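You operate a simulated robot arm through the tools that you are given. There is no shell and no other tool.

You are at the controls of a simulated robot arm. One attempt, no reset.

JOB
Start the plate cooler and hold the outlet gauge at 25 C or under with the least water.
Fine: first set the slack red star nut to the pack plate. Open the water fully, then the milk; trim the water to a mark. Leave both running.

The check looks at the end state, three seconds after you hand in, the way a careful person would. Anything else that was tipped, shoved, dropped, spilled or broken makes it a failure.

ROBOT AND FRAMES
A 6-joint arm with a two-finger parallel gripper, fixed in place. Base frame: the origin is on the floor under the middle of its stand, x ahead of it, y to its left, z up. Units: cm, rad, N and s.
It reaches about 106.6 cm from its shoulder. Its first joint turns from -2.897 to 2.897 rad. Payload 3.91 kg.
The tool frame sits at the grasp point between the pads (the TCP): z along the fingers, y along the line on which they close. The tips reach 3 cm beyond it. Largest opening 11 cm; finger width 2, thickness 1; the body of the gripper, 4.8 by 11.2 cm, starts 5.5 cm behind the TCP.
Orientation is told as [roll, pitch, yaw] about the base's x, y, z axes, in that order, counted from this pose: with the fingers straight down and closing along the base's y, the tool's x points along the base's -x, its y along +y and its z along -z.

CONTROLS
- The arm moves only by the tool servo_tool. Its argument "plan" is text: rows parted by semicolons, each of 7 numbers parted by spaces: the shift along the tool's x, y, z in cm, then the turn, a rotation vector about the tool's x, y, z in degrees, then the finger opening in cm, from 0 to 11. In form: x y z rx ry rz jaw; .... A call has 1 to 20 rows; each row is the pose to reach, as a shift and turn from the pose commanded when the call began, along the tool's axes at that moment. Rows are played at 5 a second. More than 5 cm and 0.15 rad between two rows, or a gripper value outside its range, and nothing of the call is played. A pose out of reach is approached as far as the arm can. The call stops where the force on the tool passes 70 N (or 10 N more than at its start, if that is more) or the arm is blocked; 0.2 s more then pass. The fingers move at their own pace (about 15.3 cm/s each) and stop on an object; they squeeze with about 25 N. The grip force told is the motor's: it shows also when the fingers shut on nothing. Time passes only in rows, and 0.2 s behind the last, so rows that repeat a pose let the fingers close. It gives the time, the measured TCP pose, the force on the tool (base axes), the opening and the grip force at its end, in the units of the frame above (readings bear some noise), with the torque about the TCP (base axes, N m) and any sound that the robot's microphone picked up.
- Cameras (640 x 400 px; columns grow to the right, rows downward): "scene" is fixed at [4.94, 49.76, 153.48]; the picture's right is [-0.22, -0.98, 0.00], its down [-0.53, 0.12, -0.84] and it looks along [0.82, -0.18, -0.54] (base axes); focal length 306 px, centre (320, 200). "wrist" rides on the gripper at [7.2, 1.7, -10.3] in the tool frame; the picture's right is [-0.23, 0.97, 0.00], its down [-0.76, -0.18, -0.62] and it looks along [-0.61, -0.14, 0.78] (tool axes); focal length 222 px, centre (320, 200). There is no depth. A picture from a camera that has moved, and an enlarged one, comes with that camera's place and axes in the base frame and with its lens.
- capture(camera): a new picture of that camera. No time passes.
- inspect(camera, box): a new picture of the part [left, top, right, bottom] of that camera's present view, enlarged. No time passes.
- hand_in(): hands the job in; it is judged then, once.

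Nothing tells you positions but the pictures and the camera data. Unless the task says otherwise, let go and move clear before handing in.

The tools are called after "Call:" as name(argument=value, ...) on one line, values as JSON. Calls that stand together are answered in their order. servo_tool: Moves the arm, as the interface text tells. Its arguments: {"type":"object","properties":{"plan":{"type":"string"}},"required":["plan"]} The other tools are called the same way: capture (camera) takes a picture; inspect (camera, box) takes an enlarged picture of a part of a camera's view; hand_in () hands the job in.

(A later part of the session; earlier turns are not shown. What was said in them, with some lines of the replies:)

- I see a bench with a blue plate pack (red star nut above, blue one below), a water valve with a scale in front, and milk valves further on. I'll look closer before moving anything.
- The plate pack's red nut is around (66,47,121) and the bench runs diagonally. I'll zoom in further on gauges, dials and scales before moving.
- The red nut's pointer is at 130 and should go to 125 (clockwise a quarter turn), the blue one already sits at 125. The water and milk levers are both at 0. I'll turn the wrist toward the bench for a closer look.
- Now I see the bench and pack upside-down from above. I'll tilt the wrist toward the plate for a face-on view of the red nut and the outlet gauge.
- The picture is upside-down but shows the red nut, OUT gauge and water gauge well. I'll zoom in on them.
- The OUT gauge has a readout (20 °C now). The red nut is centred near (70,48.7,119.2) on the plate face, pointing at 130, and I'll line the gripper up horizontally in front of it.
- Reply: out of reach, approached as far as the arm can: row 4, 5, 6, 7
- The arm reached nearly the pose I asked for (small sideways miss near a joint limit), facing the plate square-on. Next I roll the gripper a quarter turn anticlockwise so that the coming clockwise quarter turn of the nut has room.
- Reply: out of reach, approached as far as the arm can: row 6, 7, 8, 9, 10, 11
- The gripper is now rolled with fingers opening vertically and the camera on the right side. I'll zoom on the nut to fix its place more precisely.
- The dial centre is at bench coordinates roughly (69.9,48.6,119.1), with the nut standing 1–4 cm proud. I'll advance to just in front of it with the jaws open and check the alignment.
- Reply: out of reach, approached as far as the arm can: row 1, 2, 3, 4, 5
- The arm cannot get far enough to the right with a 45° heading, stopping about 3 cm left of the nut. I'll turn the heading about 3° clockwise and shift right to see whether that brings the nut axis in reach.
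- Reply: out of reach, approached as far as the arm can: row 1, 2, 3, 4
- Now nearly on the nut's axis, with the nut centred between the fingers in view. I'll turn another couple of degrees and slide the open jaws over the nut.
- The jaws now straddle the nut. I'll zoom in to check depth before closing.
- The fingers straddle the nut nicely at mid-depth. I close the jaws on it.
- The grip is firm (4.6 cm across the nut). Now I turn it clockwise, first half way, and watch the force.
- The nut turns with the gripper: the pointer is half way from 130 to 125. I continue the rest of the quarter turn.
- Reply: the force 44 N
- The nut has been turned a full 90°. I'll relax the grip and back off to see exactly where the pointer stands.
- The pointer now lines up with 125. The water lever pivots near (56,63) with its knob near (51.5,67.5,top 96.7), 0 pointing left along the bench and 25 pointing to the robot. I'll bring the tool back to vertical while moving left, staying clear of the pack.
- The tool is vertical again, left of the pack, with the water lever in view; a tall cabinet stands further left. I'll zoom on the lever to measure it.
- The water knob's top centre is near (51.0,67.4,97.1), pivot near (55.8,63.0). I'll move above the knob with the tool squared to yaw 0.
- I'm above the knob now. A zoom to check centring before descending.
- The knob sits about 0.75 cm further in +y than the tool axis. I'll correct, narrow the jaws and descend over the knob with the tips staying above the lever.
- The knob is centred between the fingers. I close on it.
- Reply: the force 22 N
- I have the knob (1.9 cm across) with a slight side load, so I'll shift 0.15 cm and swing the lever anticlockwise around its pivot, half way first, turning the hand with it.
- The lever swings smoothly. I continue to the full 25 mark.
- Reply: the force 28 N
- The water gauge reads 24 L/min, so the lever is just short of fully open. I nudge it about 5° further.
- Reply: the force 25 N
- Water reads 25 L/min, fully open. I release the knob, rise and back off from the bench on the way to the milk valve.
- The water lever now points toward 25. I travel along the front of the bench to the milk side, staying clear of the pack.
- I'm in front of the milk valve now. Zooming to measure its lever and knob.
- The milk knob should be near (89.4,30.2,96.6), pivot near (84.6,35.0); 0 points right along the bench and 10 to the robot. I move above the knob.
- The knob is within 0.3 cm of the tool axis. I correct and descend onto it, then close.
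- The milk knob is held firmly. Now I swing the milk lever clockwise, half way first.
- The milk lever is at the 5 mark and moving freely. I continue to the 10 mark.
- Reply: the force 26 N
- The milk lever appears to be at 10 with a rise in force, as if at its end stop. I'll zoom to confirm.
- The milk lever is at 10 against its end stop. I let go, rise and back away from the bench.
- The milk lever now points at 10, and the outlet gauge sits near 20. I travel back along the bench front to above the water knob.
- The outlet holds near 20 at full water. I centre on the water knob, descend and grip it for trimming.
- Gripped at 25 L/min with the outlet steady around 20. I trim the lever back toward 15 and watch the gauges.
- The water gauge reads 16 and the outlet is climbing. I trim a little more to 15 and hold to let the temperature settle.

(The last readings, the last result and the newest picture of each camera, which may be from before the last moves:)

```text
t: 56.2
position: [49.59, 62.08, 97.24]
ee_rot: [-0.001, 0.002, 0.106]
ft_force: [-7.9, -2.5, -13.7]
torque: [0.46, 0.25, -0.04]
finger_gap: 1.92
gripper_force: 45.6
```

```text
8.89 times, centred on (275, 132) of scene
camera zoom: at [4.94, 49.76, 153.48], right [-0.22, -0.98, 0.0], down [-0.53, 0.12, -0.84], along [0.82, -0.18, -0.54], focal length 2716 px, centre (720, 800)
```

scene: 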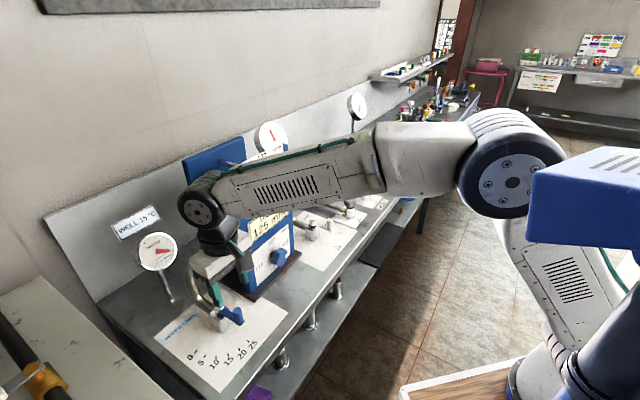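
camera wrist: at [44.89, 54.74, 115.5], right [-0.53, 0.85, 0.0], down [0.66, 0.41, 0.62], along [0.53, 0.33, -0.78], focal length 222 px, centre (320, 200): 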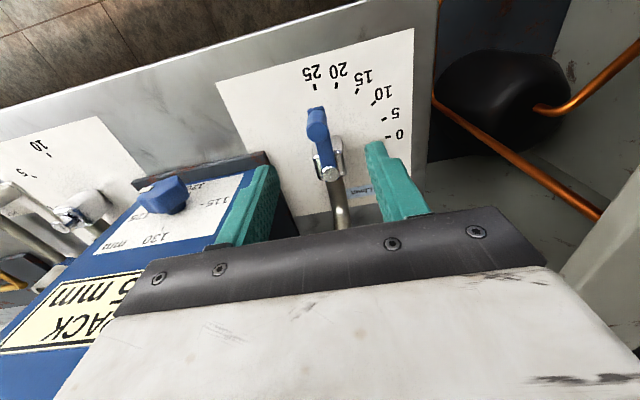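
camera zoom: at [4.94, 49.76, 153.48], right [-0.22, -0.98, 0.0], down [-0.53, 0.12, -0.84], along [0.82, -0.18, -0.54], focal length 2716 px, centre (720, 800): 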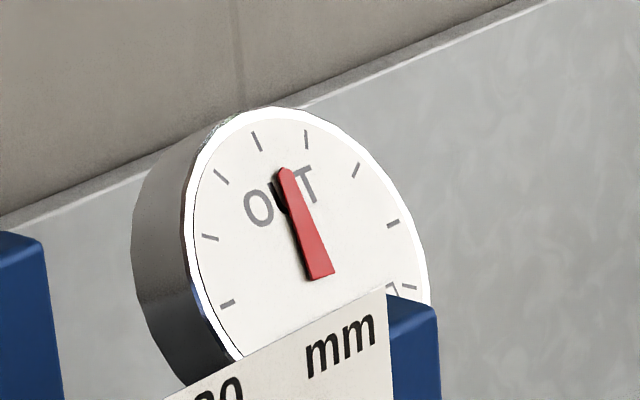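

At 15 L/min the outlet has settled around 21–22, well under 25. I trim further to the 10 mark and hold.

Call:
servo_tool(plan="0.05 0.73 0 0 0 6.2 1; -0.02 1.46 0 0 0 12.4 1; -0.17 2.17 0 0 0 18.6 1; -0.17 2.17 0 0 0 18.6 1; -0.17 2.17 0 0 0 18.6 1; -0.17 2.17 0 0 0 18.6 1; -0.17 2.17 0 0 0 18.6 1; -0.17 2.17 0 0 0 18.6 1; -0.17 2.17 0 0 0 18.6 1; -0.17 2.17 0 0 0 18.6 1; -0.17 2.17 0 0 0 18.6 1; -0.17 2.17 0 0 0 18.6 1; -0.17 2.17 0 0 0 18.6 1; -0.17 2.17 0 0 0 18.6 1; -0.17 2.17 0 0 0 18.6 1; -0.17 2.17 0 0 0 18.6 1; -0.17 2.17 0 0 0 18.6 1; -0.17 2.17 0 0 0 18.6 1; -0.17 2.17 0 0 0 18.6 1; -0.17 2.17 0 0 0 18.6 1")

Call:
inspect(camera="scene", box=[130, 225, 190, 285])

Call:
inspect(camera="scene", box=[245, 110, 305, 155])

Call:
inspect(camera="wrist", box=[220, 60, 440, 220])

```text
t: 60.4
position: [49.36, 64.31, 97.26]
ee_rot: [-0.001, 0.0, -0.219]
ft_force: [-13.2, 0.6, 17.9]
torque: [0.47, 0.17, -0.04]
finger_gap: 1.91
gripper_force: 45.1
```

```text
6.67 times, centred on (160, 255) of scene
camera zoom: at [4.94, 49.76, 153.48], right [-0.22, -0.98, 0.0], down [-0.53, 0.12, -0.84], along [0.82, -0.18, -0.54], focal length 2037 px, centre (1387, -167)
```

zoom: 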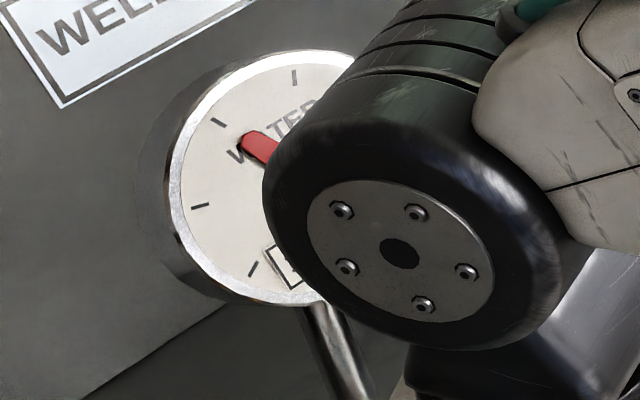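

```text
8.89 times, centred on (275, 132) of scene
camera zoom: at [4.94, 49.76, 153.48], right [-0.22, -0.98, 0.0], down [-0.53, 0.12, -0.84], along [0.82, -0.18, -0.54], focal length 2716 px, centre (720, 800)
```

zoom: 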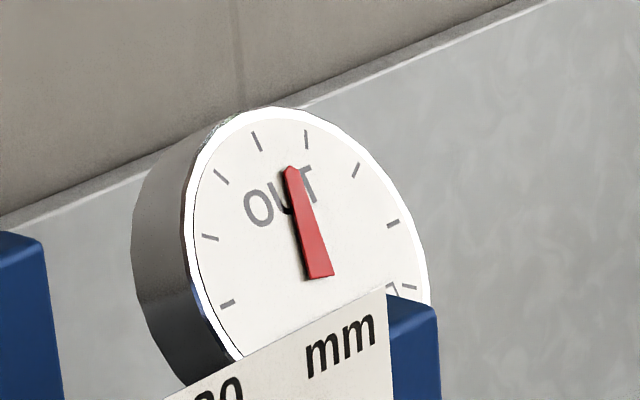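

```text
2.50 times, centred on (330, 140) of wrist
camera zoom: at [42.79, 67.54, 107.51], right [0.43, 0.9, 0.0], down [0.7, -0.34, 0.62], along [0.56, -0.27, -0.78], focal length 555 px, centre (295, 350)
```

zoom: 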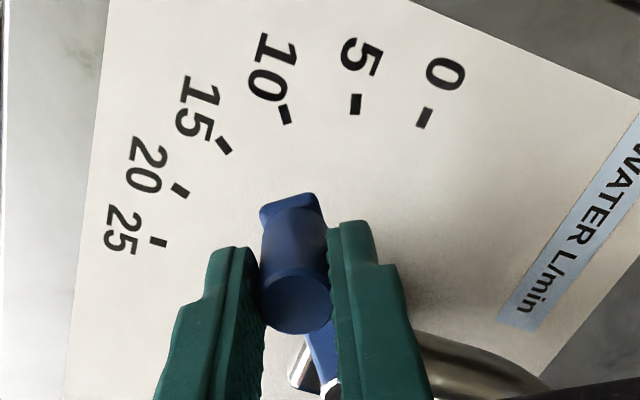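

At the 10 mark the outlet needle is around 22. I'll hold a few more seconds to see whether it is still moving.

Call:
servo_tool(plan="0 0 0 0 0 0 1; 0 0 0 0 0 0 1; 0 0 0 0 0 0 1; 0 0 0 0 0 0 1; 0 0 0 0 0 0 1; 0 0 0 0 0 0 1; 0 0 0 0 0 0 1; 0 0 0 0 0 0 1; 0 0 0 0 0 0 1; 0 0 0 0 0 0 1; 0 0 0 0 0 0 1; 0 0 0 0 0 0 1; 0 0 0 0 0 0 1; 0 0 0 0 0 0 1; 0 0 0 0 0 0 1; 0 0 0 0 0 0 1; 0 0 0 0 0 0 1; 0 0 0 0 0 0 1; 0 0 0 0 0 0 1; 0 0 0 0 0 0 1")

Call:
inspect(camera="scene", box=[245, 110, 305, 155])

```text
t: 64.6
position: [49.4, 64.37, 97.28]
ee_rot: [-0.003, 0.001, -0.221]
ft_force: [-9.5, 0.6, 14.4]
torque: [0.45, 0.09, -0.11]
finger_gap: 1.92
gripper_force: 45.4
```

```text
8.89 times, centred on (275, 132) of scene
camera zoom: at [4.94, 49.76, 153.48], right [-0.22, -0.98, 0.0], down [-0.53, 0.12, -0.84], along [0.82, -0.18, -0.54], focal length 2716 px, centre (720, 800)
```

zoom: 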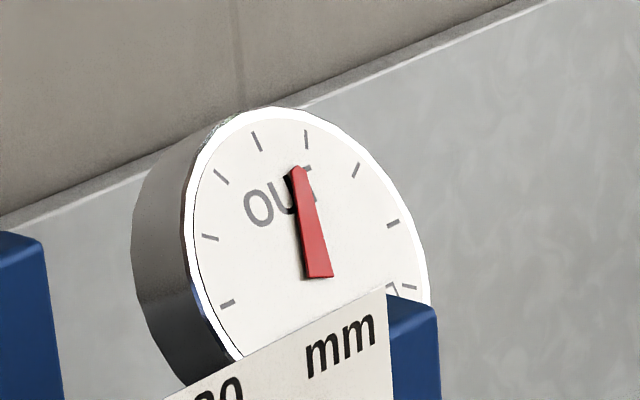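

The needle is still creeping up (about 23 now), so I keep holding at 10 until it settles.

Call:
servo_tool(plan="0 0 0 0 0 0 1; 0 0 0 0 0 0 1; 0 0 0 0 0 0 1; 0 0 0 0 0 0 1; 0 0 0 0 0 0 1; 0 0 0 0 0 0 1; 0 0 0 0 0 0 1; 0 0 0 0 0 0 1; 0 0 0 0 0 0 1; 0 0 0 0 0 0 1; 0 0 0 0 0 0 1; 0 0 0 0 0 0 1; 0 0 0 0 0 0 1; 0 0 0 0 0 0 1; 0 0 0 0 0 0 1; 0 0 0 0 0 0 1; 0 0 0 0 0 0 1; 0 0 0 0 0 0 1; 0 0 0 0 0 0 1; 0 0 0 0 0 0 1")

Call:
inspect(camera="scene", box=[245, 110, 305, 155])

```text
t: 68.8
position: [49.5, 64.21, 97.13]
ee_rot: [-0.002, 0.001, -0.22]
ft_force: [-7.2, -0.2, 10.0]
torque: [0.5, 0.11, -0.08]
finger_gap: 1.87
gripper_force: 45.0
```

```text
8.89 times, centred on (275, 132) of scene
camera zoom: at [4.94, 49.76, 153.48], right [-0.22, -0.98, 0.0], down [-0.53, 0.12, -0.84], along [0.82, -0.18, -0.54], focal length 2716 px, centre (720, 800)
```

zoom: 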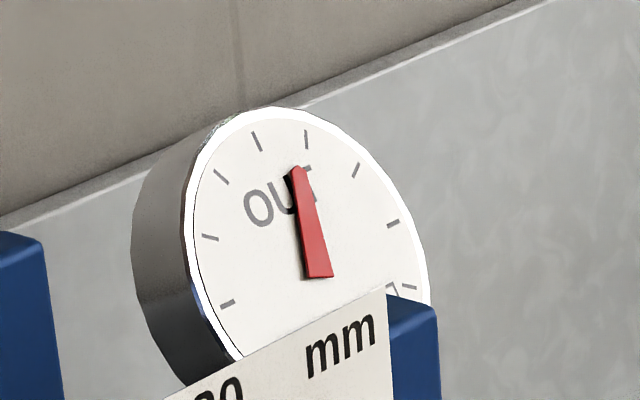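

Settled near 23 °C at the 10 mark. To be sure that is the least workable mark, I'll try 5 briefly and see whether the gauge passes 25.

Call:
servo_tool(plan="0.01 0.71 0 0 0 6 1; -0.06 1.42 0 0 0 12 1; -0.23 2.12 0 0 0 18 1; -0.23 2.12 0 0 0 18 1; -0.23 2.12 0 0 0 18 1; -0.23 2.12 0 0 0 18 1; -0.23 2.12 0 0 0 18 1; -0.23 2.12 0 0 0 18 1; -0.23 2.12 0 0 0 18 1; -0.23 2.12 0 0 0 18 1; -0.23 2.12 0 0 0 18 1; -0.23 2.12 0 0 0 18 1; -0.23 2.12 0 0 0 18 1; -0.23 2.12 0 0 0 18 1; -0.23 2.12 0 0 0 18 1; -0.23 2.12 0 0 0 18 1; -0.23 2.12 0 0 0 18 1; -0.23 2.12 0 0 0 18 1; -0.23 2.12 0 0 0 18 1; -0.23 2.12 0 0 0 18 1")

Call:
inspect(camera="scene", box=[245, 110, 305, 155])

Call:
inspect(camera="wrist", box=[220, 60, 440, 220])

Call:
inspect(camera="scene", box=[130, 225, 190, 285])

```text
t: 73.0
position: [50.15, 66.44, 97.25]
ee_rot: [-0.001, -0.001, -0.534]
ft_force: [-11.1, 3.4, 1.1]
torque: [0.5, -0.03, -0.12]
finger_gap: 1.89
gripper_force: 45.4
```

```text
8.89 times, centred on (275, 132) of scene
camera zoom: at [4.94, 49.76, 153.48], right [-0.22, -0.98, 0.0], down [-0.53, 0.12, -0.84], along [0.82, -0.18, -0.54], focal length 2716 px, centre (720, 800)
```

zoom: 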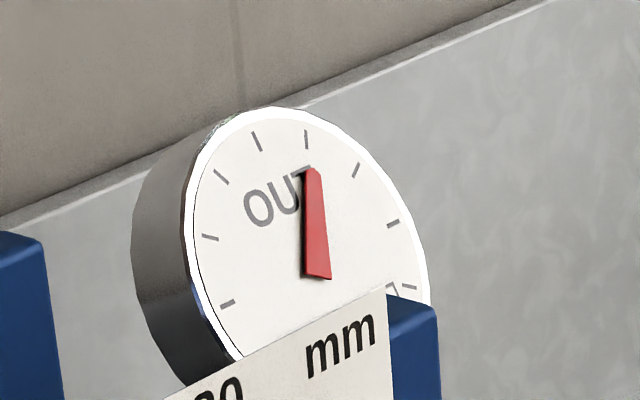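

```text
2.50 times, centred on (330, 140) of wrist
camera zoom: at [44.82, 71.53, 107.46], right [0.69, 0.72, 0.0], down [0.57, -0.54, 0.62], along [0.45, -0.43, -0.78], focal length 555 px, centre (295, 350)
```

zoom: 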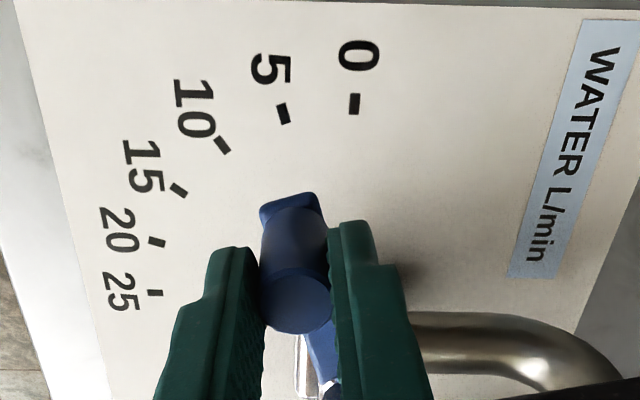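

```text
6.67 times, centred on (160, 255) of scene
camera zoom: at [4.94, 49.76, 153.48], right [-0.22, -0.98, 0.0], down [-0.53, 0.12, -0.84], along [0.82, -0.18, -0.54], focal length 2037 px, centre (1387, -167)
```

zoom: 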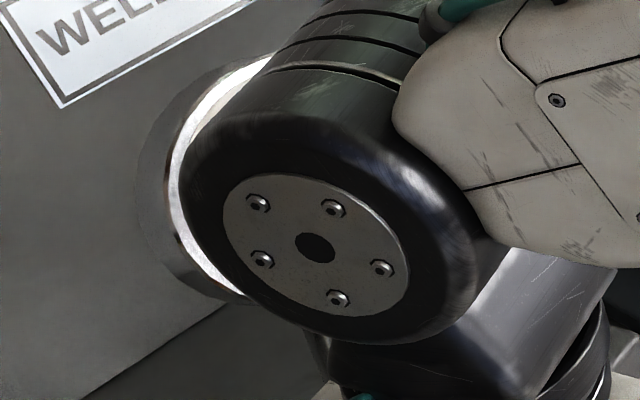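

At 5 the needle is already near 25 and rising. I hold a few more seconds to see where it goes.

Call:
servo_tool(plan="0 0 0 0 0 0 1; 0 0 0 0 0 0 1; 0 0 0 0 0 0 1; 0 0 0 0 0 0 1; 0 0 0 0 0 0 1; 0 0 0 0 0 0 1; 0 0 0 0 0 0 1; 0 0 0 0 0 0 1; 0 0 0 0 0 0 1; 0 0 0 0 0 0 1; 0 0 0 0 0 0 1; 0 0 0 0 0 0 1; 0 0 0 0 0 0 1; 0 0 0 0 0 0 1; 0 0 0 0 0 0 1; 0 0 0 0 0 0 1; 0 0 0 0 0 0 1; 0 0 0 0 0 0 1; 0 0 0 0 0 0 1; 0 0 0 0 0 0 1")

Call:
inspect(camera="scene", box=[245, 110, 305, 155])

```text
t: 77.2
position: [50.19, 66.28, 97.07]
ee_rot: [-0.001, 0.0, -0.534]
ft_force: [-8.7, 3.0, 0.5]
torque: [0.52, -0.1, -0.08]
finger_gap: 1.93
gripper_force: 44.7
```

```text
8.89 times, centred on (275, 132) of scene
camera zoom: at [4.94, 49.76, 153.48], right [-0.22, -0.98, 0.0], down [-0.53, 0.12, -0.84], along [0.82, -0.18, -0.54], focal length 2716 px, centre (720, 800)
```

zoom: 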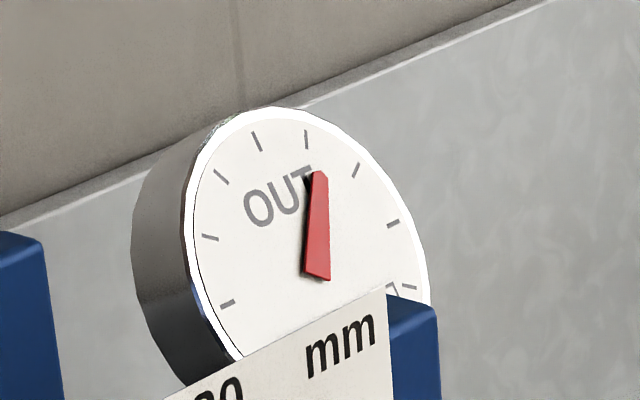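

At 5 L/min the needle has passed the 25 tick and is still rising, so 10 is the least workable mark. I bring the lever back to 10.

Call:
servo_tool(plan="-0.08 -0.71 0 0 0 -6 1; -0.24 -1.4 0 0 0 -12 1; -0.46 -2.12 0 0 0 -18.3 1; -0.46 -2.12 0 0 0 -18.3 1; -0.46 -2.12 0 0 0 -18.3 1")

Call:
inspect(camera="wrist", box=[220, 60, 440, 220])

Call:
inspect(camera="scene", box=[130, 225, 190, 285])

```text
t: 78.4
position: [49.46, 64.29, 97.17]
ee_rot: [0.0, 0.001, -0.215]
ft_force: [-4.9, 1.6, -0.8]
torque: [0.58, -0.03, 0.08]
finger_gap: 1.9
gripper_force: 44.6
```

```text
2.50 times, centred on (330, 140) of wrist
camera zoom: at [42.83, 67.5, 107.46], right [0.43, 0.9, 0.0], down [0.71, -0.33, 0.62], along [0.56, -0.27, -0.78], focal length 555 px, centre (295, 350)
```

zoom: 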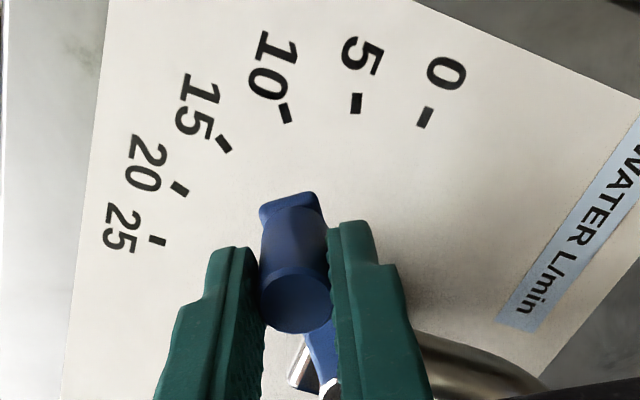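

```text
6.67 times, centred on (160, 255) of scene
camera zoom: at [4.94, 49.76, 153.48], right [-0.22, -0.98, 0.0], down [-0.53, 0.12, -0.84], along [0.82, -0.18, -0.54], focal length 2037 px, centre (1387, -167)
```

zoom: 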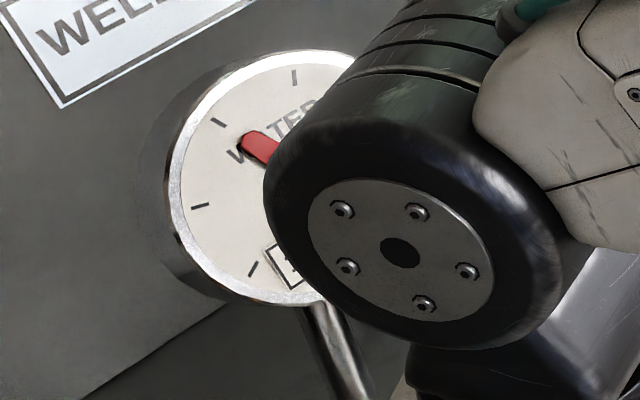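

The lever is back at 10. I release, rise clear and back away, then read all gauges.

Call:
servo_tool(plan="0 0 0 0 0 0 3; 0 0 0 0 0 0 5; 0 0 0 0 0 0 6; 0 0 0 0 0 0 6; 0 0 -3 0 0 0 6; 0 0 -7 0 0 0 6; 0 0 -11 0 0 0 6; 0 0 -15 0 0 0 6; 2.5 -2 -18 0 0 -6 6; 5 -4 -20 0 0 -12 6; 7.5 -6 -22 0 0 -18 6; 10 -8 -24 0 0 -24 6; 10 -8 -24 0 0 -24 6")

Call:
capture(camera="scene")

Call:
inspect(camera="scene", box=[130, 225, 190, 285])

Call:
inspect(camera="scene", box=[245, 110, 305, 155])

Call:
capture(camera="wrist")

```text
t: 81.2
position: [38.11, 58.88, 121.43]
ee_rot: [-0.002, 0.002, 0.206]
ft_force: [0.7, 0.1, -0.2]
torque: [0.0, -0.02, -0.01]
finger_gap: 6.0
gripper_force: 0.1
```

```text
taken
```

scene: 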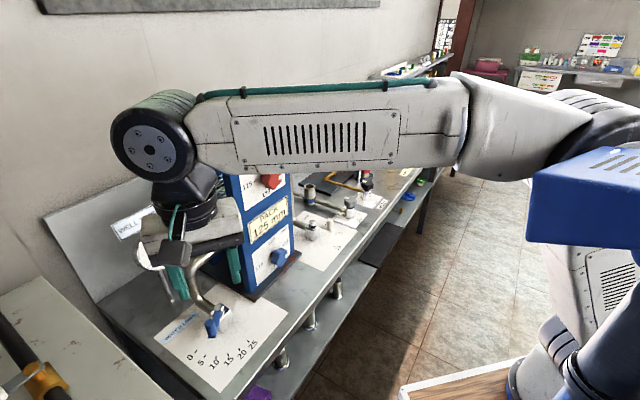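

```text
6.67 times, centred on (160, 255) of scene
camera zoom: at [4.94, 49.76, 153.48], right [-0.22, -0.98, 0.0], down [-0.53, 0.12, -0.84], along [0.82, -0.18, -0.54], focal length 2037 px, centre (1387, -167)
```

zoom: 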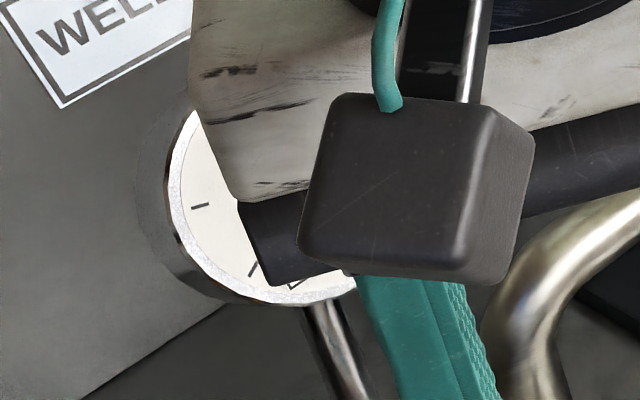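

```text
8.89 times, centred on (275, 132) of scene
camera zoom: at [4.94, 49.76, 153.48], right [-0.22, -0.98, 0.0], down [-0.53, 0.12, -0.84], along [0.82, -0.18, -0.54], focal length 2716 px, centre (720, 800)
```

zoom: 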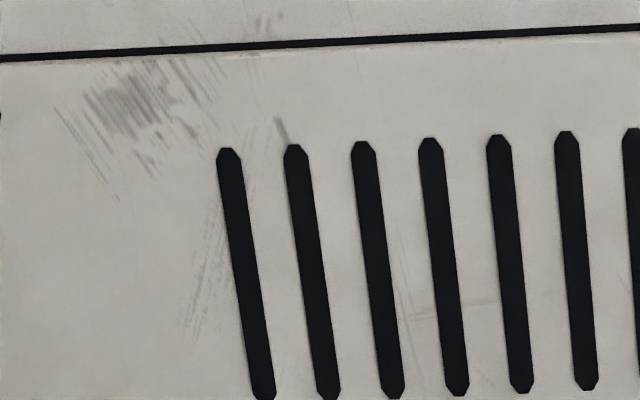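

```text
taken
camera wrist: at [30.72, 59.02, 131.69], right [0.02, 1.0, 0.0], down [0.78, -0.02, 0.62], along [0.62, -0.02, -0.78], focal length 222 px, centre (320, 200)
```

wrist: 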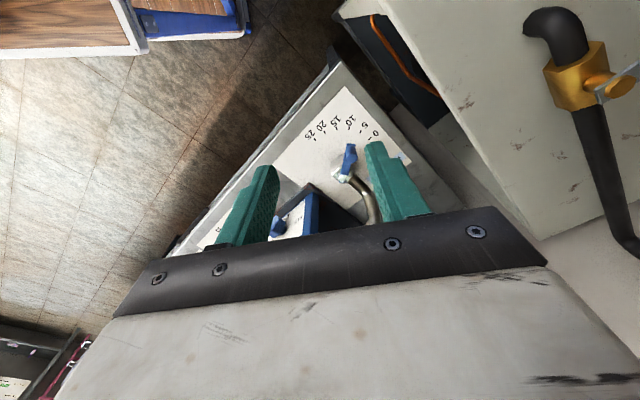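

The lever is left at 10. My arm blocks the gauges, so I move back to the earlier viewing spot in front of the pack.

Call:
servo_tool(plan="-0.8 -3.37 -1.5 0 0 -3.4 6; -1.6 -6.73 -3 0 0 -6.8 6; -2.4 -10.1 -4.5 0 0 -10.1 6; -3.2 -13.5 -6 0 0 -13.5 6; -4 -16.8 -7.5 0 0 -16.9 6; -4.8 -20.2 -9 0 0 -20.3 6; -5.6 -23.6 -10.5 0 0 -23.7 6; -6.4 -26.9 -12 0 0 -27 6; -7.2 -30.3 -13.5 0 0 -30.4 6; -7.99 -33.65 -15 0 0 -33.8 6; -7.99 -33.65 -15 0 0 -33.8 6")

Call:
inspect(camera="scene", box=[130, 225, 250, 345])

Call:
inspect(camera="scene", box=[245, 110, 305, 155])

Call:
capture(camera="scene")

```text
t: 83.6
position: [52.62, 27.34, 136.2]
ee_rot: [0.0, 0.002, 0.793]
ft_force: [-0.1, 0.2, -0.8]
torque: [-0.01, 0.03, -0.01]
finger_gap: 5.98
gripper_force: 0.1
```

```text
3.33 times, centred on (190, 285) of scene
camera zoom: at [4.94, 49.76, 153.48], right [-0.22, -0.98, 0.0], down [-0.53, 0.12, -0.84], along [0.82, -0.18, -0.54], focal length 1018 px, centre (753, -83)
```

zoom: 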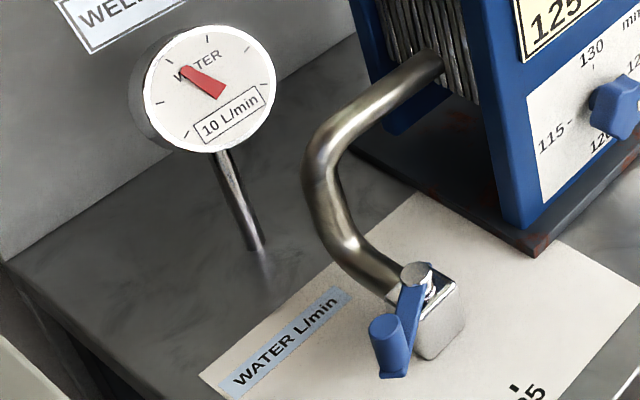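

```text
8.89 times, centred on (275, 132) of scene
camera zoom: at [4.94, 49.76, 153.48], right [-0.22, -0.98, 0.0], down [-0.53, 0.12, -0.84], along [0.82, -0.18, -0.54], focal length 2716 px, centre (720, 800)
```

zoom: 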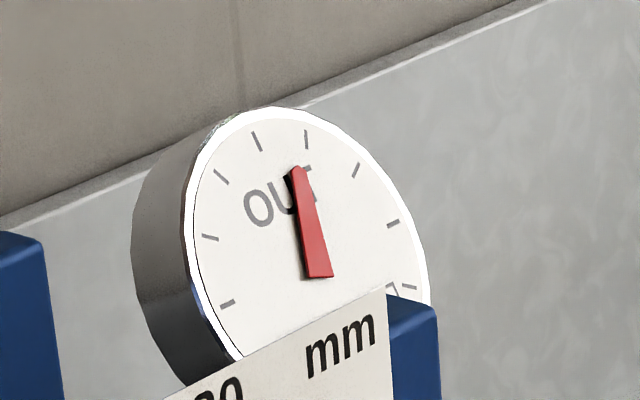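

```text
taken
```

scene: 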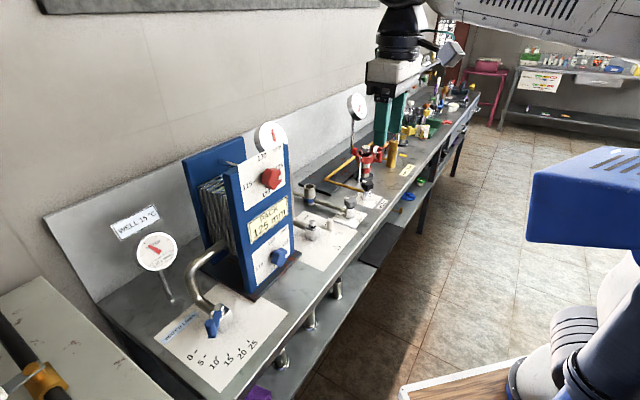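

Water reads 10 L/min and the outlet about 23. I tilt the wrist to read the outlet's figure and re-check the nut pointer and milk lever.

Call:
servo_tool(plan="0 0 0 0 -7.5 0 6; 0 0 0 0 -15 0 6; 0 0 0 0 -22.5 0 6; 0 0 0 0 -30 0 6; 0 0 0 0 -37.5 0 6; 0 0 0 0 -45 0 6; 0 0 0 0 -45 0 6")

Call:
capture(camera="wrist")

Call:
inspect(camera="wrist", box=[230, 125, 300, 185])

Call:
inspect(camera="wrist", box=[280, 0, 400, 160])

Call:
inspect(camera="wrist", box=[100, 0, 270, 110])

```text
t: 85.2
position: [52.77, 27.47, 136.13]
ee_rot: [0.0, -0.786, 0.794]
ft_force: [0.6, -0.1, -0.5]
torque: [-0.02, -0.05, 0.0]
finger_gap: 6.01
gripper_force: 0.0
```

```text
taken
camera wrist: at [42.9, 19.71, 138.33], right [-0.58, 0.8, 0.16], down [0.2, -0.05, 0.98], along [0.79, 0.6, -0.12], focal length 222 px, centre (320, 200)
```

wrist: 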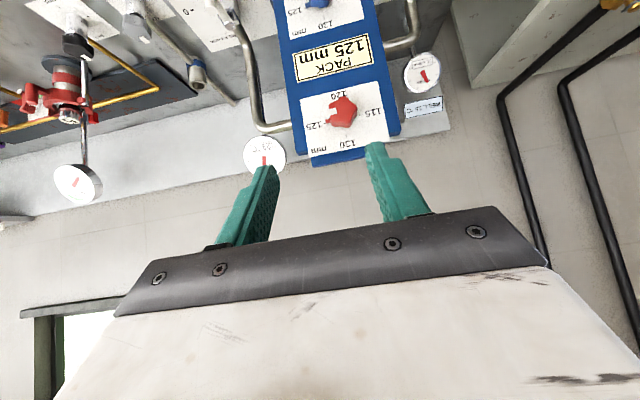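

```text
6.67 times, centred on (265, 155) of wrist
camera zoom: at [42.9, 19.71, 138.33], right [-0.58, 0.8, 0.16], down [0.2, -0.05, 0.98], along [0.79, 0.6, -0.12], focal length 1481 px, centre (687, 500)
```

zoom: 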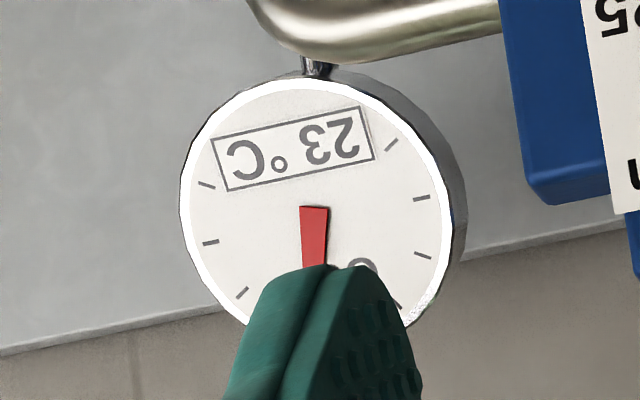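

```text
2.50 times, centred on (340, 80) of wrist
camera zoom: at [42.9, 19.71, 138.33], right [-0.58, 0.8, 0.16], down [0.2, -0.05, 0.98], along [0.79, 0.6, -0.12], focal length 555 px, centre (270, 500)
```

zoom: 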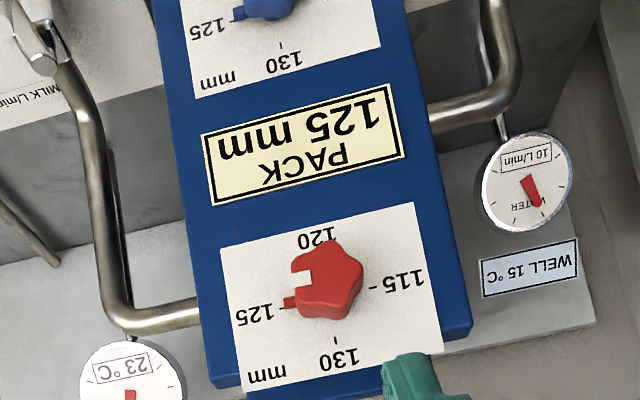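

```text
3.64 times, centred on (185, 55) of wrist
camera zoom: at [42.9, 19.71, 138.33], right [-0.58, 0.8, 0.16], down [0.2, -0.05, 0.98], along [0.79, 0.6, -0.12], focal length 808 px, centre (811, 727)
```

zoom: 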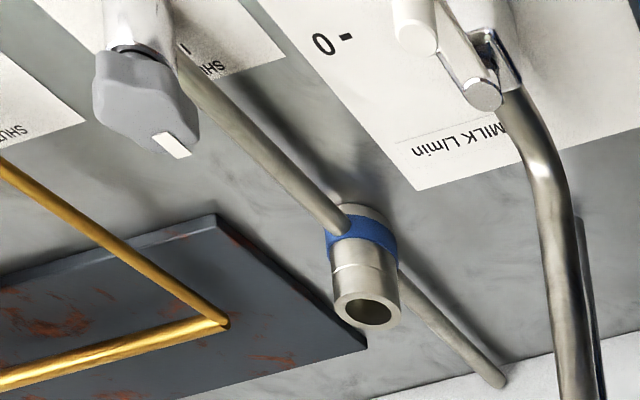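

The outlet reads 23 °C at 10 L/min of water. I zoom once more on both nut pointers to compare them.

Call:
inspect(camera="wrist", box=[295, 80, 395, 160])

Call:
inspect(camera="scene", box=[235, 140, 305, 200])

Call:
inspect(camera="scene", box=[245, 225, 305, 300])

Call:
inspect(camera="scene", box=[290, 170, 430, 270])

Call:
inspect(camera="scene", box=[150, 280, 270, 390])

```text
5.00 times, centred on (345, 120) of wrist
camera zoom: at [42.9, 19.71, 138.33], right [-0.58, 0.8, 0.16], down [0.2, -0.05, 0.98], along [0.79, 0.6, -0.12], focal length 1111 px, centre (195, 600)
```

zoom: 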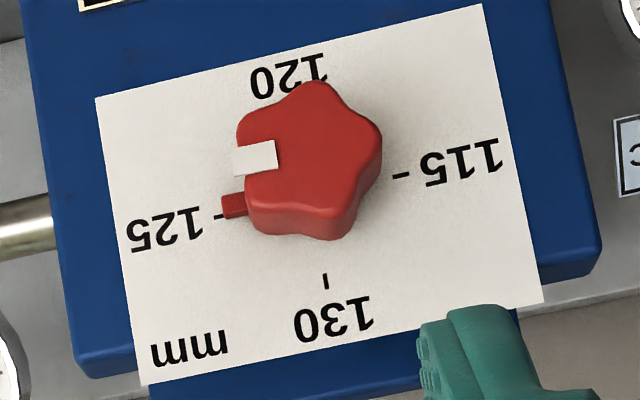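

```text
6.67 times, centred on (270, 170) of scene
camera zoom: at [4.94, 49.76, 153.48], right [-0.22, -0.98, 0.0], down [-0.53, 0.12, -0.84], along [0.82, -0.18, -0.54], focal length 2037 px, centre (653, 400)
```

zoom: 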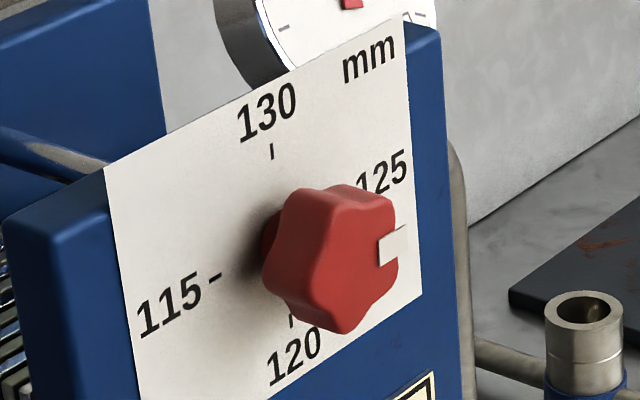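

```text
5.33 times, centred on (275, 262) of scene
camera zoom: at [4.94, 49.76, 153.48], right [-0.22, -0.98, 0.0], down [-0.53, 0.12, -0.84], along [0.82, -0.18, -0.54], focal length 1630 px, centre (560, -133)
```

zoom: 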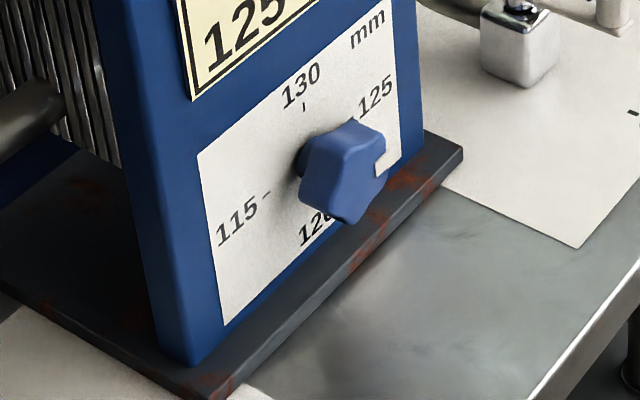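

```text
4.00 times, centred on (360, 220) of scene
camera zoom: at [4.94, 49.76, 153.48], right [-0.22, -0.98, 0.0], down [-0.53, 0.12, -0.84], along [0.82, -0.18, -0.54], focal length 1222 px, centre (160, 120)
```

zoom: 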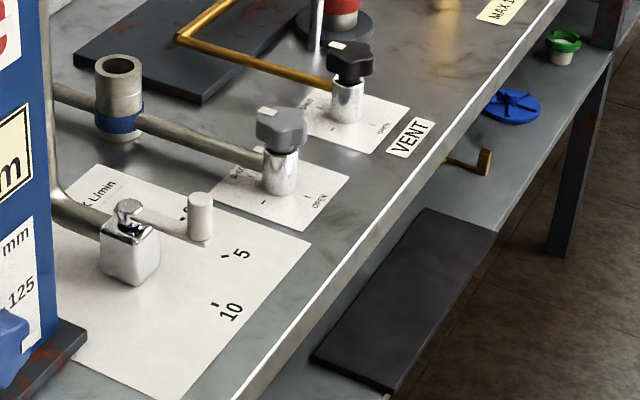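

```text
3.64 times, centred on (210, 335) of scene
camera zoom: at [4.94, 49.76, 153.48], right [-0.22, -0.98, 0.0], down [-0.53, 0.12, -0.84], along [0.82, -0.18, -0.54], focal length 1111 px, centre (720, -291)
```

zoom: 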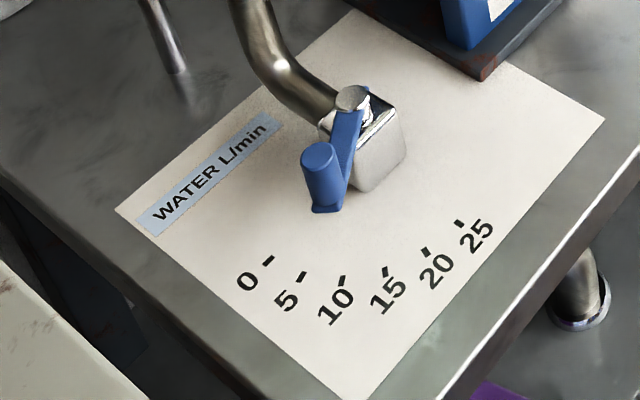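

The red pointer looks aligned with 125; I compare with the blue one in the same view.

Call:
inspect(camera="wrist", box=[270, 0, 380, 50])

Call:
inspect(camera="wrist", box=[305, 90, 355, 140])

```text
5.82 times, centred on (325, 25) of wrist
camera zoom: at [42.9, 19.71, 138.33], right [-0.58, 0.8, 0.16], down [0.2, -0.05, 0.98], along [0.79, 0.6, -0.12], focal length 1292 px, centre (291, 1218)
```

zoom: 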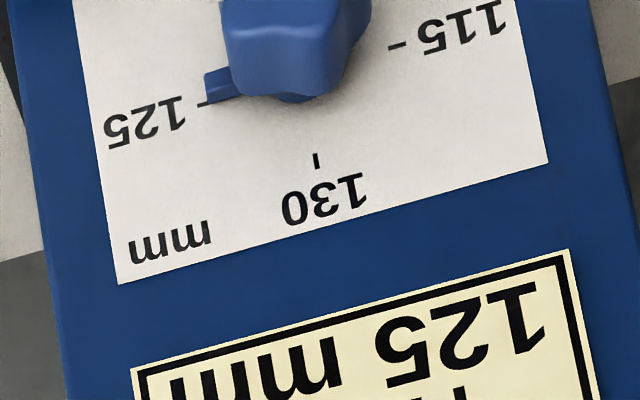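

```text
8.00 times, centred on (330, 115) of wrist
camera zoom: at [42.9, 19.71, 138.33], right [-0.58, 0.8, 0.16], down [0.2, -0.05, 0.98], along [0.79, 0.6, -0.12], focal length 1777 px, centre (240, 880)
```

zoom: 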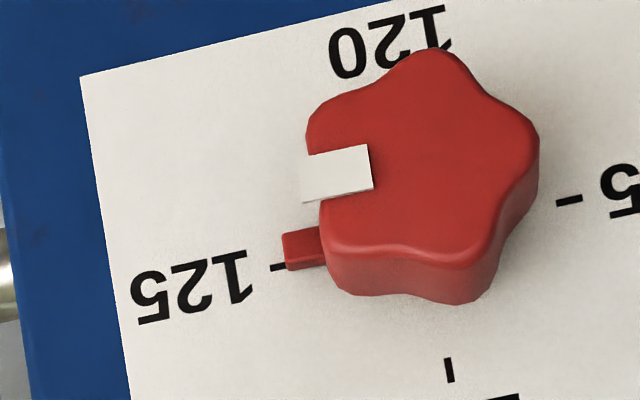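

Everything reads as wanted: the red nut is at 125 mm, the milk lever is at 10 and the water is on the 10 mark. The outlet is steady at 23 °C, and 5 L/min had taken it past 25. The arm is clear of the bench and nothing else has moved, so I hand in.

Call:
hand_in()

```text
The job is handed in.
```

The plate cooler is running, with milk and water both open. The outlet gauge was steady at 23 °C when I handed in.

- **Red star nut:** turned a quarter turn clockwise from 130 to 125 mm, matching the pack plate. By eye it may sit about 3° past the mark, which is under 0.2 mm.
- **Milk:** opened until it met the end stop at the 10 mark. There is no milk gauge, so that position comes from the lever.
- **Water:** opened fully to 25 L/min before the milk, then trimmed to the 10 mark. The water gauge reads 10 L/min.
- **Why 10 and not 5:** I tried 5 L/min for about eight seconds. The outlet needle went past 25 °C and was still rising, so I brought it back to 10.

I touched only that nut and the two levers, saw nothing else disturbed, and left the arm clear of the bench.
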